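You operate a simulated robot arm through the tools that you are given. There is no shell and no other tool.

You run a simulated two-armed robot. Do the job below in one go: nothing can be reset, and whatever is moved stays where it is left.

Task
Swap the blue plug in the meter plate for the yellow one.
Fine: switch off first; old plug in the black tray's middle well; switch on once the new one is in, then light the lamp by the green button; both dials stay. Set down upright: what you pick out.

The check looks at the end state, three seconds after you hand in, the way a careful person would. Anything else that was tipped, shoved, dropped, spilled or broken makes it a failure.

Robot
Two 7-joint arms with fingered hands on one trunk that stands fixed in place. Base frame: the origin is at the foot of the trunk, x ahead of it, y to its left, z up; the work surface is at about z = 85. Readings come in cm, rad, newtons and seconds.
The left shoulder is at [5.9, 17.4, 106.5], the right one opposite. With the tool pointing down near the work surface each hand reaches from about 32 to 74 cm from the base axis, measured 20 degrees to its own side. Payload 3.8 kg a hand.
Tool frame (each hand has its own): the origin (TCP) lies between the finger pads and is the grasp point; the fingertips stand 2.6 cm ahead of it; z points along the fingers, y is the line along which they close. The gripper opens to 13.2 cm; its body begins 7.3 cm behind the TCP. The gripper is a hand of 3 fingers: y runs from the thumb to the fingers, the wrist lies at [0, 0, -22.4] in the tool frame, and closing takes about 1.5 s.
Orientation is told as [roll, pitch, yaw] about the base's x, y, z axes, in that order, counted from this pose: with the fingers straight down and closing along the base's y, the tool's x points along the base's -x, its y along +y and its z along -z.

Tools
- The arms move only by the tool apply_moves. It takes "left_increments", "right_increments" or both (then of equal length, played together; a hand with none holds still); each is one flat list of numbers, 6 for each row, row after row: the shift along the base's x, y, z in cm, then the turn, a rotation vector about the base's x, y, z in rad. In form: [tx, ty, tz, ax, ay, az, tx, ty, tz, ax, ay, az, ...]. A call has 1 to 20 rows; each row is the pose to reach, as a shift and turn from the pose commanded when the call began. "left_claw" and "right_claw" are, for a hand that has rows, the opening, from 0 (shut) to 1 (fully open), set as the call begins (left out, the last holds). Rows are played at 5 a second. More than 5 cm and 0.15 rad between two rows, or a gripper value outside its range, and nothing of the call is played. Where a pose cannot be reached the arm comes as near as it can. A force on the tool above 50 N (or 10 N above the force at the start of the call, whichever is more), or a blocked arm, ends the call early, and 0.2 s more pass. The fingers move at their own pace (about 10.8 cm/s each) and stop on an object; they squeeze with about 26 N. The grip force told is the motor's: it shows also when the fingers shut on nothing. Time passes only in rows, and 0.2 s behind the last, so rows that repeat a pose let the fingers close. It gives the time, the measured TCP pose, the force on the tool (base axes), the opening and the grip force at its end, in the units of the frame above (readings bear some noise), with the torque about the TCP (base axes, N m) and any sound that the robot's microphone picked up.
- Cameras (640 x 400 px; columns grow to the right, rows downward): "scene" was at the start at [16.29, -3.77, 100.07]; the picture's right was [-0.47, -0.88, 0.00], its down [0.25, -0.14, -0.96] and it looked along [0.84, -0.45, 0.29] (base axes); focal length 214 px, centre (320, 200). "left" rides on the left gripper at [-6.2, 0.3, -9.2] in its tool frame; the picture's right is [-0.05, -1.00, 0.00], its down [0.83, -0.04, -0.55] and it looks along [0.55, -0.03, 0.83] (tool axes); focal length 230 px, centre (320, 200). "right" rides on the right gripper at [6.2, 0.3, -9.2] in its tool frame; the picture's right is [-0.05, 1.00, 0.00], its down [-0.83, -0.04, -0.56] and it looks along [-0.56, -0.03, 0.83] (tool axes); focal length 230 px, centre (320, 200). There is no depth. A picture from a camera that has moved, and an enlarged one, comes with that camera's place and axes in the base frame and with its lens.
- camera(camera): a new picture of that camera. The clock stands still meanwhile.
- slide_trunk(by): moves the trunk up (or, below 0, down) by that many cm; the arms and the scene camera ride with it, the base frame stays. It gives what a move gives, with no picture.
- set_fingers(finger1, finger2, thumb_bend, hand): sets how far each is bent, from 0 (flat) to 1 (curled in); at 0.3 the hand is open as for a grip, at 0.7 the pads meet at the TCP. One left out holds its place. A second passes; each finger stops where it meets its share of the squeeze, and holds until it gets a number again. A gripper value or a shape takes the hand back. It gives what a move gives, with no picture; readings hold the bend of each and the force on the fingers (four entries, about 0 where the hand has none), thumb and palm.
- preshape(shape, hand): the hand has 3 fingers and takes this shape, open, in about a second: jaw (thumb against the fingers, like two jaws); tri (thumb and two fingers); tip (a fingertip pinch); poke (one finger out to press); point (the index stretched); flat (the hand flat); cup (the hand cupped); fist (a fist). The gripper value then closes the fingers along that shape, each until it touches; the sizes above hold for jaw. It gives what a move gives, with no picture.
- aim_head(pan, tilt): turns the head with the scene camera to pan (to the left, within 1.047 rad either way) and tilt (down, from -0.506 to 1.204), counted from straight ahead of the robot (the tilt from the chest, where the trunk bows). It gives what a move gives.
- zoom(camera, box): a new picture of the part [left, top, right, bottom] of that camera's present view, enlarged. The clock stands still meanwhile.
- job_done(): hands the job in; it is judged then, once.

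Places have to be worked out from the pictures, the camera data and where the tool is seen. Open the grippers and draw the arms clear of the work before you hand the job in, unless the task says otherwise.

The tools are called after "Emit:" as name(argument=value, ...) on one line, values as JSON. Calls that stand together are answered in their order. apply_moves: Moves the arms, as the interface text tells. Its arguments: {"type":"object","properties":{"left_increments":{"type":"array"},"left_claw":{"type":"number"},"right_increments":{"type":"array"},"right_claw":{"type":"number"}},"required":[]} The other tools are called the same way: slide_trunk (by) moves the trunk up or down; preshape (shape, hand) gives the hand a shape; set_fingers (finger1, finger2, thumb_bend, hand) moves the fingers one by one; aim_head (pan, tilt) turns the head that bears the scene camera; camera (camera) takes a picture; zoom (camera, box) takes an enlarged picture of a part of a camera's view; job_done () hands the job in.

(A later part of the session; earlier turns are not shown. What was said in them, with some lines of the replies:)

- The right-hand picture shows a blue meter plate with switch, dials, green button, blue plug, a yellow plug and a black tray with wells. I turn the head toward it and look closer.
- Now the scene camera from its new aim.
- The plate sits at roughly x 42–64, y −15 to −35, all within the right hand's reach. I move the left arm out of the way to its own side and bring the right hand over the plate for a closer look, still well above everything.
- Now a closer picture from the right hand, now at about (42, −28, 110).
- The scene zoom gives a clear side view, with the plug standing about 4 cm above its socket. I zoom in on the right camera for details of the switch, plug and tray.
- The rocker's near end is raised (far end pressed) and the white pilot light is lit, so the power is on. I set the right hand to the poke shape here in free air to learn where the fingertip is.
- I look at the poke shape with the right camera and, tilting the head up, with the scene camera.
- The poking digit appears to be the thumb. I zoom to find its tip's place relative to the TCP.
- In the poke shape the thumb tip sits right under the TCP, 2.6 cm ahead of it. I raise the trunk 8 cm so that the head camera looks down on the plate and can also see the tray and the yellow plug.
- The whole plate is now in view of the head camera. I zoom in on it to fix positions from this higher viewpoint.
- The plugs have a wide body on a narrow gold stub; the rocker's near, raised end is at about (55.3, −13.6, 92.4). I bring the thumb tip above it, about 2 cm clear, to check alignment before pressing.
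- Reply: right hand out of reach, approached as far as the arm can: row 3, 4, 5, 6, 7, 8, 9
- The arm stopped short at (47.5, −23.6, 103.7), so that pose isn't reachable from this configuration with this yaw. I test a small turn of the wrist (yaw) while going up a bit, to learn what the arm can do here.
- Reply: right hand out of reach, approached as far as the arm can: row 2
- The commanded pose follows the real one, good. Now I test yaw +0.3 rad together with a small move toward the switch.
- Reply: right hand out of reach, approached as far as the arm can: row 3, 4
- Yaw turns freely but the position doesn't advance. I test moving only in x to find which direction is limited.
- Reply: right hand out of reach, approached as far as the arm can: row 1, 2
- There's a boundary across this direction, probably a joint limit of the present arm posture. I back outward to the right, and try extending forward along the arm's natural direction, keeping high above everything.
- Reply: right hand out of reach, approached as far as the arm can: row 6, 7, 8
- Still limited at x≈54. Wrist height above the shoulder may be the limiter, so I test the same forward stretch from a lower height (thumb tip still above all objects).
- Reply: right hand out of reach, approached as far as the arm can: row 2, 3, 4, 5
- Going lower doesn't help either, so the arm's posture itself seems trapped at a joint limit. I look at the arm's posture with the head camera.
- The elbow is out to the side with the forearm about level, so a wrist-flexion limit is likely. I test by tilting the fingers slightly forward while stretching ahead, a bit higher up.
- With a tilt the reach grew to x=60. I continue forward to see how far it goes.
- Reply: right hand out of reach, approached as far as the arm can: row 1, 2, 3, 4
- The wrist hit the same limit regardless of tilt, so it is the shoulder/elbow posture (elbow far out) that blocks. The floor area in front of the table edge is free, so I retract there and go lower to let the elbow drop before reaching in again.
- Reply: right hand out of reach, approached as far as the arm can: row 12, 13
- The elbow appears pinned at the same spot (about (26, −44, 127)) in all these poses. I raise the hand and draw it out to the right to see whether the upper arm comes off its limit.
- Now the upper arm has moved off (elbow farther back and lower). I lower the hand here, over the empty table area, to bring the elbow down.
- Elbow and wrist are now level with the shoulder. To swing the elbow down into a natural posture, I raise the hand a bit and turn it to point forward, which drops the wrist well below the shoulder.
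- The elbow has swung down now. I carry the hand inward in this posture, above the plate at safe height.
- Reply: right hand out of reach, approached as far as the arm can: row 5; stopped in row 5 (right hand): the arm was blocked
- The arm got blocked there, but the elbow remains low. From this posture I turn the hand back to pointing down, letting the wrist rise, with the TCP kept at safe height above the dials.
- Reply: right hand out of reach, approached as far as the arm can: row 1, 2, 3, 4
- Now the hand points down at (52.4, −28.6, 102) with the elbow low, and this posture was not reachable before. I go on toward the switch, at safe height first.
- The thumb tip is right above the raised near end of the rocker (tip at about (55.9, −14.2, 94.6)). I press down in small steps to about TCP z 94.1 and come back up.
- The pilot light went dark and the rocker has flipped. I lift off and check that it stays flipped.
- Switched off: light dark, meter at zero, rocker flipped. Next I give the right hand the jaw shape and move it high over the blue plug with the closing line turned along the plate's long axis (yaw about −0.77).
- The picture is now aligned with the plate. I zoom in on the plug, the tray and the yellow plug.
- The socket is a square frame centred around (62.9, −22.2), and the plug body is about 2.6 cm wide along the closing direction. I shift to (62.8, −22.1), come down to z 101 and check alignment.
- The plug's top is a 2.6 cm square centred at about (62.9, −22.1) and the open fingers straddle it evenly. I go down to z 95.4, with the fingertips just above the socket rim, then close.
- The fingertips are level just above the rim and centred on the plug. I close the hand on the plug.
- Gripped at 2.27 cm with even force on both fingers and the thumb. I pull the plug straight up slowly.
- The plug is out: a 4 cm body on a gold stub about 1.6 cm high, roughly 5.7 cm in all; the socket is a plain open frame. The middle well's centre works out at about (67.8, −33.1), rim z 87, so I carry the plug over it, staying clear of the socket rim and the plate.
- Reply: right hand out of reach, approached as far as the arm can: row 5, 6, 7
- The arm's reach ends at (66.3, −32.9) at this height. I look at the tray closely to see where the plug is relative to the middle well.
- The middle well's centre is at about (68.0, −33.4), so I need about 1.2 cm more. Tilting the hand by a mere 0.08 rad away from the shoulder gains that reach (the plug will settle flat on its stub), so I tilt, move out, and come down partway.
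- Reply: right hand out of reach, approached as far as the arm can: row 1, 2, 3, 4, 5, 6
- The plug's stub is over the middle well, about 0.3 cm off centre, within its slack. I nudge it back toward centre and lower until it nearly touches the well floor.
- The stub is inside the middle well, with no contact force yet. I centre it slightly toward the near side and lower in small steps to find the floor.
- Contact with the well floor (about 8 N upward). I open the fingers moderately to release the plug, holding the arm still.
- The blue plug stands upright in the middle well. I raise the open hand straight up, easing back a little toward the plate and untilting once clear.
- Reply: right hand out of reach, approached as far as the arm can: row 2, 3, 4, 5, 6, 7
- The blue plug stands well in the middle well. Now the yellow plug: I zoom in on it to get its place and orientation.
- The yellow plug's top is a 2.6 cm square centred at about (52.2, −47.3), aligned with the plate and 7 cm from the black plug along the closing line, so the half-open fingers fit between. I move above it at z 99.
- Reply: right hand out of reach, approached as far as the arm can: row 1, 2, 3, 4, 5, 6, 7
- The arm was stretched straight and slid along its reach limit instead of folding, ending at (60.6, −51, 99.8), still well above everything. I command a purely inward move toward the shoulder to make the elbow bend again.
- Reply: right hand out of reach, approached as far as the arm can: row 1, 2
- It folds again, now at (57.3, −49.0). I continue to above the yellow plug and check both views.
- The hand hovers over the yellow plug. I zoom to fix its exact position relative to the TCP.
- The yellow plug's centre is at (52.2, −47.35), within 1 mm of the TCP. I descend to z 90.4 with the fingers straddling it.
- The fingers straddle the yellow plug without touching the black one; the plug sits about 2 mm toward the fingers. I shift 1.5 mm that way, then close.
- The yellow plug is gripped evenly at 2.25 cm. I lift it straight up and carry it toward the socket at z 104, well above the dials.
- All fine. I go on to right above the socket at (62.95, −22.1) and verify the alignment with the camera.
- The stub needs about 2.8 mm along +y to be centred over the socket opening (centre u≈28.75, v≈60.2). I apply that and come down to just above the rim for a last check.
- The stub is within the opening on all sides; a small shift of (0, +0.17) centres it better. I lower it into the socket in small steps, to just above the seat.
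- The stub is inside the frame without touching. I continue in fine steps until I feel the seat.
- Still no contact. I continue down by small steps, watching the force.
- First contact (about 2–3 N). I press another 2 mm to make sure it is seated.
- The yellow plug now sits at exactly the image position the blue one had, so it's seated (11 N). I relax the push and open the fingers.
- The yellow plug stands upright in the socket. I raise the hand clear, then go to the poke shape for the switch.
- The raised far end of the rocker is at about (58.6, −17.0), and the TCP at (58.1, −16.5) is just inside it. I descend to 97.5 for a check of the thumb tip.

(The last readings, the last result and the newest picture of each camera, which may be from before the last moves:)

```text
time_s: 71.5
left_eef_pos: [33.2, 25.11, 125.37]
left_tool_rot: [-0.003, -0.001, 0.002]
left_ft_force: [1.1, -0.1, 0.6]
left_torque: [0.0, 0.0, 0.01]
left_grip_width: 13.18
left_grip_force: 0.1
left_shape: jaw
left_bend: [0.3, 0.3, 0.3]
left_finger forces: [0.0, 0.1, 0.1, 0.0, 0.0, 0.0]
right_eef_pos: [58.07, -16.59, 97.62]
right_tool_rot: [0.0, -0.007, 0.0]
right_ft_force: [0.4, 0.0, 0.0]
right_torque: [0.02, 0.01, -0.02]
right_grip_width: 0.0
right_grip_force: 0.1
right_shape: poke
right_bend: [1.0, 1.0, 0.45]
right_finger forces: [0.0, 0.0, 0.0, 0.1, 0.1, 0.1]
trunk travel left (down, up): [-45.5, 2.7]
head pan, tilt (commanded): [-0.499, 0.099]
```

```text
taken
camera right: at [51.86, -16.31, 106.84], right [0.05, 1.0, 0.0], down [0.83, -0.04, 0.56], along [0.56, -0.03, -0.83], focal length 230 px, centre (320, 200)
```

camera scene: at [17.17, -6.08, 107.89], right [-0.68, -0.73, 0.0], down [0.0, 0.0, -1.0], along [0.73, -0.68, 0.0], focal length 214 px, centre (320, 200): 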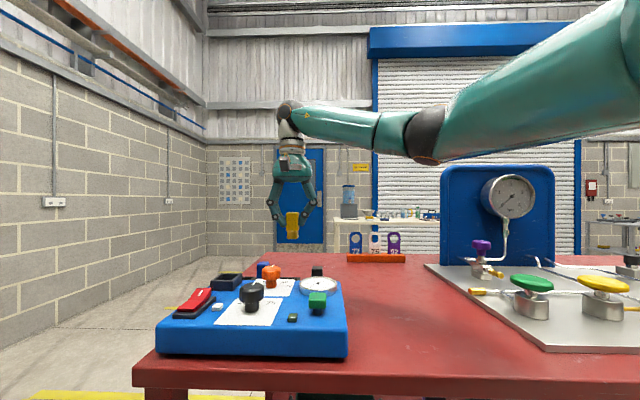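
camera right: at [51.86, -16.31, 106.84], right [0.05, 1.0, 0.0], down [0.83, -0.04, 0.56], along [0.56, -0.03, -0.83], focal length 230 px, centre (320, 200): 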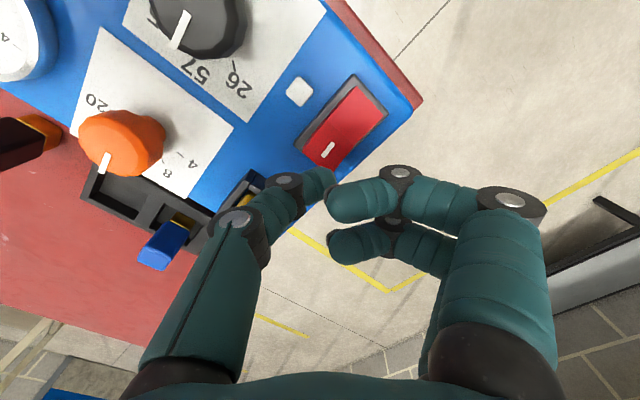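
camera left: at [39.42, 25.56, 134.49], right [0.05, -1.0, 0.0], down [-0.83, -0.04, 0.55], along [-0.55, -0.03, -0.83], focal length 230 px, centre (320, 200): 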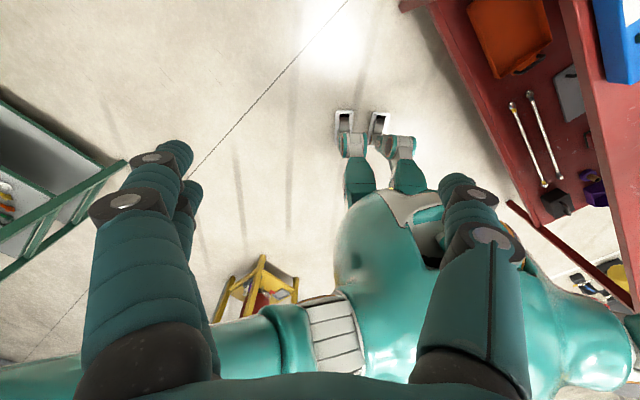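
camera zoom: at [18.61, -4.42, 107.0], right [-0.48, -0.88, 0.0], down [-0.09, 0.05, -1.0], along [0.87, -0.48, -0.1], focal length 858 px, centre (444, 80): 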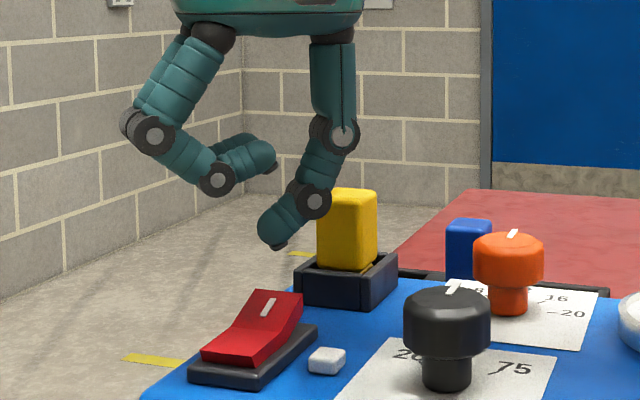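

The thumb tip is over the raised far end, about 4 cm clear of the yellow plug. I shift 3 mm inward and press down to TCP 94.2.

Emit:
apply_moves(right_increments=[-0.2, 0.2, -1.5, 0, 0, 0, -0.2, 0.2, -2.2, 0, 0, 0, -0.2, 0.2, -2.7, 0, 0, 0, -0.2, 0.2, -3.1, 0, 0, 0, -0.2, 0.2, -3.4, 0, 0, 0, -0.2, 0.2, -3.4, 0, 0, 0])

Emit:
zoom(camera="scene", box=[225, 180, 353, 280])

```text
time_s: 73.0
left_eef_pos: [33.23, 25.3, 125.34]
left_tool_rot: [-0.001, -0.001, 0.002]
left_ft_force: [0.2, -0.1, 0.0]
left_torque: [0.0, 0.02, 0.01]
left_grip_width: 13.19
left_grip_force: 0.0
left_shape: jaw
left_bend: [0.3, 0.3, 0.3]
left_finger forces: [0.0, 0.1, 0.1, 0.0, 0.1, 0.1]
right_eef_pos: [57.87, -16.42, 94.21]
right_tool_rot: [-0.003, -0.005, -0.001]
right_ft_force: [-0.6, 0.7, 1.8]
right_torque: [0.0, 0.03, -0.04]
right_grip_width: 0.0
right_grip_force: 0.0
right_shape: poke
right_bend: [1.0, 1.0, 0.45]
right_finger forces: [0.0, 0.0, 0.0, 0.0, 2.1, 0.0]
trunk travel left (down, up): [-45.5, 2.7]
head pan, tilt (commanded): [-0.499, 0.099]
```

```text
4.00 times, centred on (289, 230) of scene
camera zoom: at [18.6, -4.43, 107.0], right [-0.48, -0.88, 0.0], down [-0.09, 0.05, -1.0], along [0.87, -0.48, -0.1], focal length 858 px, centre (444, 80)
```

zoom: 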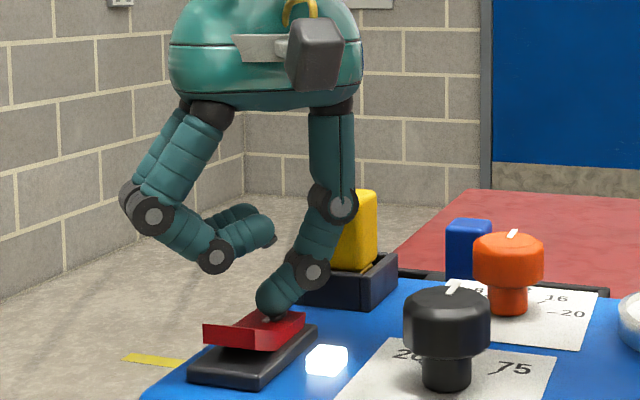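

The pilot light is lit again: switched on. I lift off and move at safe height to above the green button at about (42.3, −29.1).

Emit:
apply_moves(right_increments=[0, 0, 2, 0, 0, 0, 0, 0, 6, 0, 0, 0, 0, 0, 10, 0, 0, 0, -3, -2.5, 11, 0, 0, 0, -6, -5, 11, 0, 0, 0, -9, -7.5, 11, 0, 0, 0, -12, -10, 11, 0, 0, 0, -15.5, -12.7, 11, 0, 0, 0, -15.5, -12.7, 8, 0, 0, 0, -15.5, -12.7, 5, 0, 0, 0, -15.5, -12.7, 5, 0, 0, 0])

Emit:
camera(camera="scene")

Emit:
camera(camera="right")

```text
time_s: 75.3
left_eef_pos: [33.32, 25.2, 125.34]
left_tool_rot: [-0.001, -0.001, 0.001]
left_ft_force: [0.3, -0.8, -0.2]
left_torque: [-0.01, 0.02, -0.02]
left_grip_width: 13.18
left_grip_force: 0.0
left_shape: jaw
left_bend: [0.3, 0.3, 0.3]
left_finger forces: [0.1, 0.0, 0.1, 0.0, 0.1, 0.0]
right_eef_pos: [42.29, -29.31, 99.01]
right_tool_rot: [-0.003, -0.004, 0.001]
right_ft_force: [0.2, -0.1, 0.2]
right_torque: [0.0, -0.03, 0.0]
right_grip_width: 0.0
right_grip_force: 0.1
right_shape: poke
right_bend: [1.0, 1.0, 0.45]
right_finger forces: [0.1, 0.0, 0.1, 0.0, 0.1, 0.0]
trunk travel left (down, up): [-45.5, 2.7]
head pan, tilt (commanded): [-0.499, 0.099]
```

```text
taken
camera scene: at [18.62, -4.4, 107.0], right [-0.48, -0.88, 0.0], down [-0.09, 0.05, -1.0], along [0.87, -0.48, -0.1], focal length 214 px, centre (320, 200)
```

scene: 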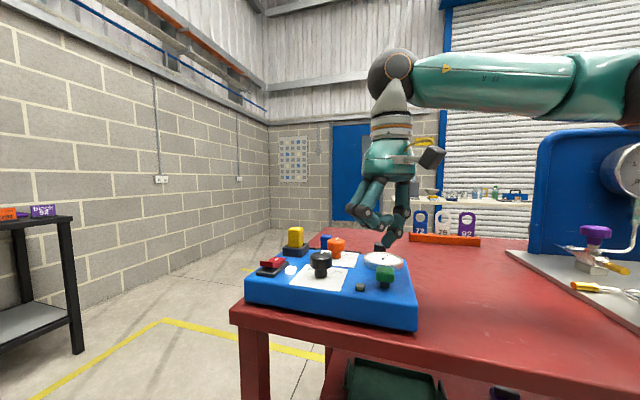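

```text
taken
camera right: at [36.15, -28.87, 108.3], right [0.05, 1.0, 0.0], down [0.83, -0.04, 0.56], along [0.56, -0.03, -0.83], focal length 230 px, centre (320, 200)
```

right: 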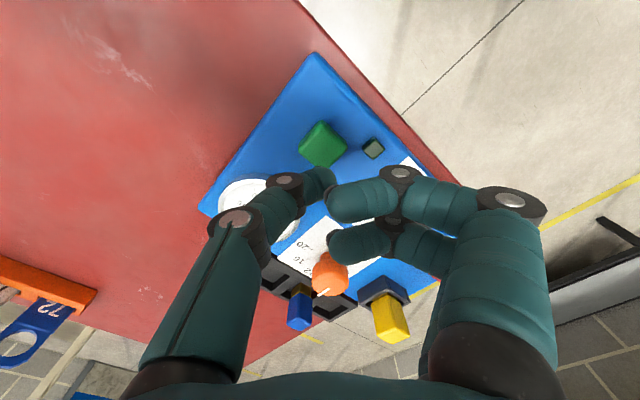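

Now I zoom in to compare the thumb tip with the green button's centre.

Emit:
zoom(camera="scene", box=[340, 210, 436, 300])

Emit:
zoom(camera="right", box=[272, 100, 400, 180])

```text
4.44 times, centred on (388, 255) of scene
camera zoom: at [18.62, -4.4, 107.0], right [-0.48, -0.88, 0.0], down [-0.09, 0.05, -1.0], along [0.87, -0.48, -0.1], focal length 953 px, centre (18, -44)
```

zoom: 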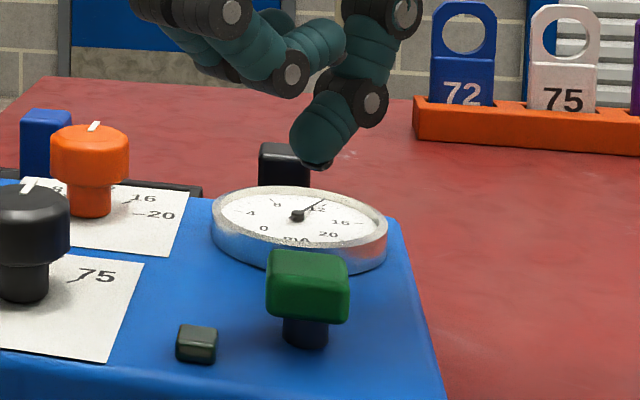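

```text
5.00 times, centred on (336, 140) of right
camera zoom: at [36.15, -28.87, 108.3], right [0.05, 1.0, 0.0], down [0.83, -0.04, 0.56], along [0.56, -0.03, -0.83], focal length 1150 px, centre (240, 500)
```

zoom: 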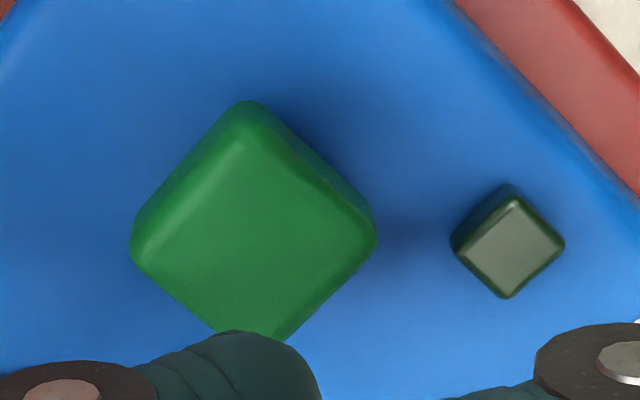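

The meter already reads about 12 mA with the new plug. The button's top centre is at (42.35, −29.05); I shift 2.5 mm and press down in small steps.

Emit:
apply_moves(right_increments=[0.05, 0.25, -1.5, 0, 0, 0, 0.05, 0.25, -3, 0, 0, 0, 0.05, 0.25, -3.5, 0, 0, 0, 0.05, 0.25, -3.8, 0, 0, 0, 0.05, 0.25, -4.0, 0, 0, 0, 0.05, 0.25, -4.2, 0, 0, 0])

Emit:
zoom(camera="scene", box=[340, 210, 436, 300])

```text
time_s: 76.8
left_eef_pos: [33.39, 25.29, 125.29]
left_tool_rot: [0.0, -0.003, 0.003]
left_ft_force: [-0.2, 0.2, 0.6]
left_torque: [-0.01, 0.02, 0.01]
left_grip_width: 13.18
left_grip_force: 0.1
left_shape: jaw
left_bend: [0.3, 0.3, 0.3]
left_finger forces: [0.1, 0.0, 0.0, 0.0, 0.0, 0.1]
right_eef_pos: [42.37, -28.94, 94.96]
right_tool_rot: [-0.001, -0.005, 0.0]
right_ft_force: [1.4, -1.0, 1.1]
right_torque: [-0.01, -0.01, 0.02]
right_grip_width: 0.01
right_grip_force: 0.0
right_shape: poke
right_bend: [1.0, 1.0, 0.45]
right_finger forces: [0.1, 0.0, 0.0, 0.0, 1.9, 0.1]
trunk travel left (down, up): [-45.5, 2.7]
head pan, tilt (commanded): [-0.499, 0.099]
```

```text
4.44 times, centred on (388, 255) of scene
camera zoom: at [18.61, -4.42, 106.99], right [-0.48, -0.88, 0.0], down [-0.09, 0.05, -1.0], along [0.87, -0.48, -0.1], focal length 953 px, centre (18, -44)
```

zoom: 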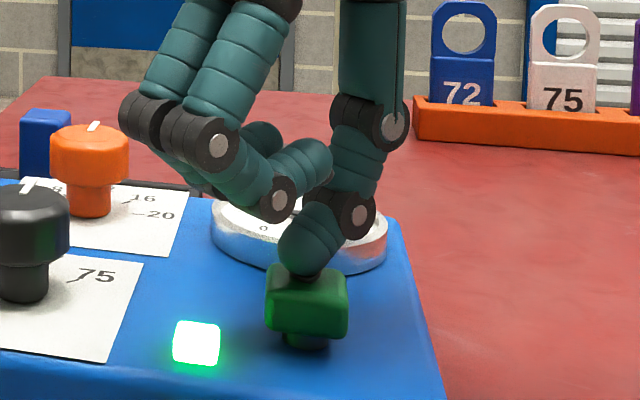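

The lamp lights up. I lift the thumb straight off and check whether it stays lit.

Emit:
apply_moves(right_increments=[0, 0, 1, 0, 0, 0, 0, 0, 4, 0, 0, 0, 0, 0, 8, 0, 0, 0, 0, 0, 12, 0, 0, 0])

Emit:
zoom(camera="scene", box=[230, 210, 438, 340])

```text
time_s: 77.8
left_eef_pos: [33.16, 25.06, 125.28]
left_tool_rot: [-0.002, -0.002, 0.002]
left_ft_force: [0.2, 0.5, 0.6]
left_torque: [0.03, -0.01, -0.03]
left_grip_width: 13.2
left_grip_force: 0.1
left_shape: jaw
left_bend: [0.3, 0.3, 0.3]
left_finger forces: [0.0, 0.0, 0.0, 0.0, 0.1, 0.0]
right_eef_pos: [42.45, -28.79, 106.95]
right_tool_rot: [-0.002, -0.004, 0.0]
right_ft_force: [0.5, -1.0, 0.4]
right_torque: [0.04, 0.0, 0.01]
right_grip_width: 0.0
right_grip_force: 0.0
right_shape: poke
right_bend: [1.0, 1.0, 0.45]
right_finger forces: [0.1, 0.1, 0.1, 0.0, 0.0, 0.1]
trunk travel left (down, up): [-45.5, 2.7]
head pan, tilt (commanded): [-0.499, 0.099]
```

```text
3.08 times, centred on (334, 275) of scene
camera zoom: at [18.59, -4.4, 107.0], right [-0.48, -0.88, 0.0], down [-0.09, 0.05, -1.0], along [0.87, -0.48, -0.1], focal length 660 px, centre (277, -31)
```

zoom: 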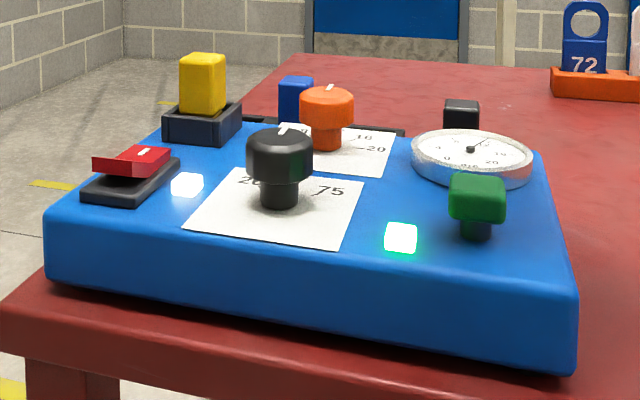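

The lamp stays lit, the pilot light is on, and the rocker is in the on position. I open the right hand to jaw and withdraw it to near its starting place, then take a final look.

Emit:
preshape(shape="jaw", hand="right")

Emit:
apply_moves(right_increments=[-2, -0.5, 3, 0, 0, 0, -4.5, -1, 6, 0, 0, 0, -7, -2, 9, 0, 0, 0, -9.5, -3, 12, 0, 0, 0, -12, -3.3, 15, 0, 0, 0], right_claw=1.0)

Emit:
camera(camera="right")

Emit:
camera(camera="scene")

Emit:
zoom(camera="right", box=[220, 90, 460, 290])

```text
time_s: 78.7
left_eef_pos: [33.2, 25.25, 125.26]
left_tool_rot: [-0.002, 0.0, 0.003]
left_ft_force: [-0.3, 0.0, 0.6]
left_torque: [-0.02, 0.02, -0.02]
left_grip_width: 13.18
left_grip_force: 0.1
left_shape: jaw
left_bend: [0.3, 0.3, 0.3]
left_finger forces: [0.0, 0.0, 0.1, 0.1, 0.0, 0.0]
right_eef_pos: [42.55, -28.86, 106.85]
right_tool_rot: [-0.002, -0.004, -0.001]
right_ft_force: [-0.6, 0.3, 0.1]
right_torque: [-0.02, 0.0, 0.0]
right_grip_width: 13.19
right_grip_force: 0.0
right_shape: jaw
right_bend: [0.3, 0.3, 0.3]
right_finger forces: [0.0, 0.0, 0.0, 0.0, 0.0, 0.0]
trunk travel left (down, up): [-45.5, 2.7]
head pan, tilt (commanded): [-0.499, 0.099]
```

```text
time_s: 79.8
left_eef_pos: [33.21, 25.14, 125.36]
left_tool_rot: [-0.003, -0.002, 0.004]
left_ft_force: [-0.2, 0.2, -0.6]
left_torque: [0.02, 0.01, -0.01]
left_grip_width: 13.18
left_grip_force: 0.0
left_shape: jaw
left_bend: [0.3, 0.3, 0.3]
left_finger forces: [0.0, 0.0, 0.0, 0.0, 0.0, 0.0]
right_eef_pos: [30.35, -32.04, 121.99]
right_tool_rot: [0.001, -0.007, 0.0]
right_ft_force: [-0.1, 0.2, 1.0]
right_torque: [-0.01, -0.01, 0.0]
right_grip_width: 13.19
right_grip_force: 0.1
right_shape: jaw
right_bend: [0.3, 0.3, 0.3]
right_finger forces: [0.0, 0.1, 0.1, 0.0, 0.0, 0.0]
trunk travel left (down, up): [-45.5, 2.7]
head pan, tilt (commanded): [-0.499, 0.099]
```

```text
taken
camera right: at [24.06, -31.7, 131.27], right [0.05, 1.0, 0.0], down [0.83, -0.04, 0.56], along [0.56, -0.03, -0.83], focal length 230 px, centre (320, 200)
```

right: 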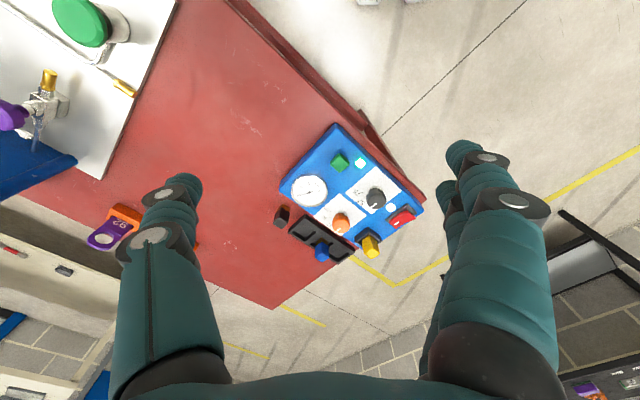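

```text
taken
camera scene: at [18.54, -4.39, 107.02], right [-0.48, -0.88, 0.0], down [-0.09, 0.05, -1.0], along [0.87, -0.48, -0.1], focal length 214 px, centre (320, 200)
```

scene: 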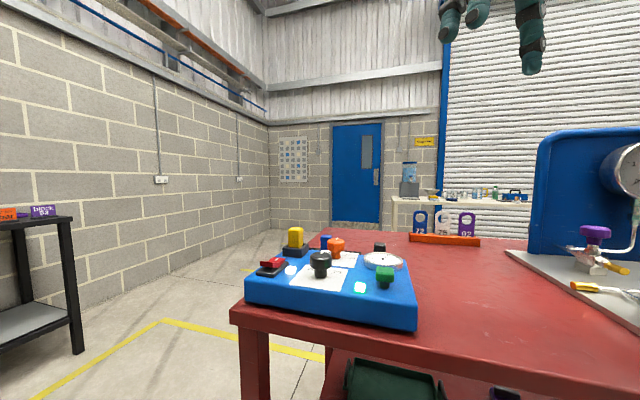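

```text
2.00 times, centred on (340, 190) of right
camera zoom: at [24.06, -31.7, 131.27], right [0.05, 1.0, 0.0], down [0.83, -0.04, 0.56], along [0.56, -0.03, -0.83], focal length 460 px, centre (280, 220)
```

zoom: 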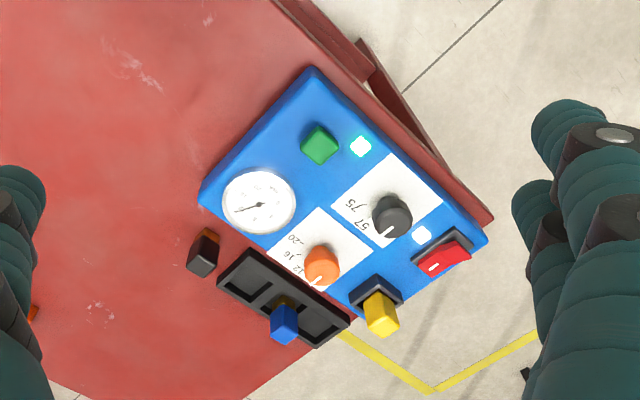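

Final view: yellow plug in the socket, blue plug upright in the tray's middle well, power on, lamp lit, and both dials and the black plug as they were at the start. Both hands are open and clear, so I hand in.

Emit:
job_done()

```text
The job is handed in.
```

The yellow plug is now seated in the meter plate's socket, and the blue one stands upright in the black tray's middle well. The job is handed in.

- **Order:** I switched off first and saw the pilot light go dark and the meter drop to zero. I swapped the plugs, switched back on, then pressed the green button once.
- **Lamp and meter:** The lamp came on and stayed lit after I let go. The pilot light is on, and the meter reads about 12 mA with the new plug.
- **Left as they were:** Both dials show their starting positions in the last pictures. The black plug near the tray also looks unmoved.
- **Reach:** The right arm ran out of reach a few times. I tilted the hand slightly (about 5°) to set the blue plug down, and the plug settled upright.
- **End state:** Both hands are open and clear of the work. The trunk stays about 8 cm higher than at the start; I raised it for a better view.
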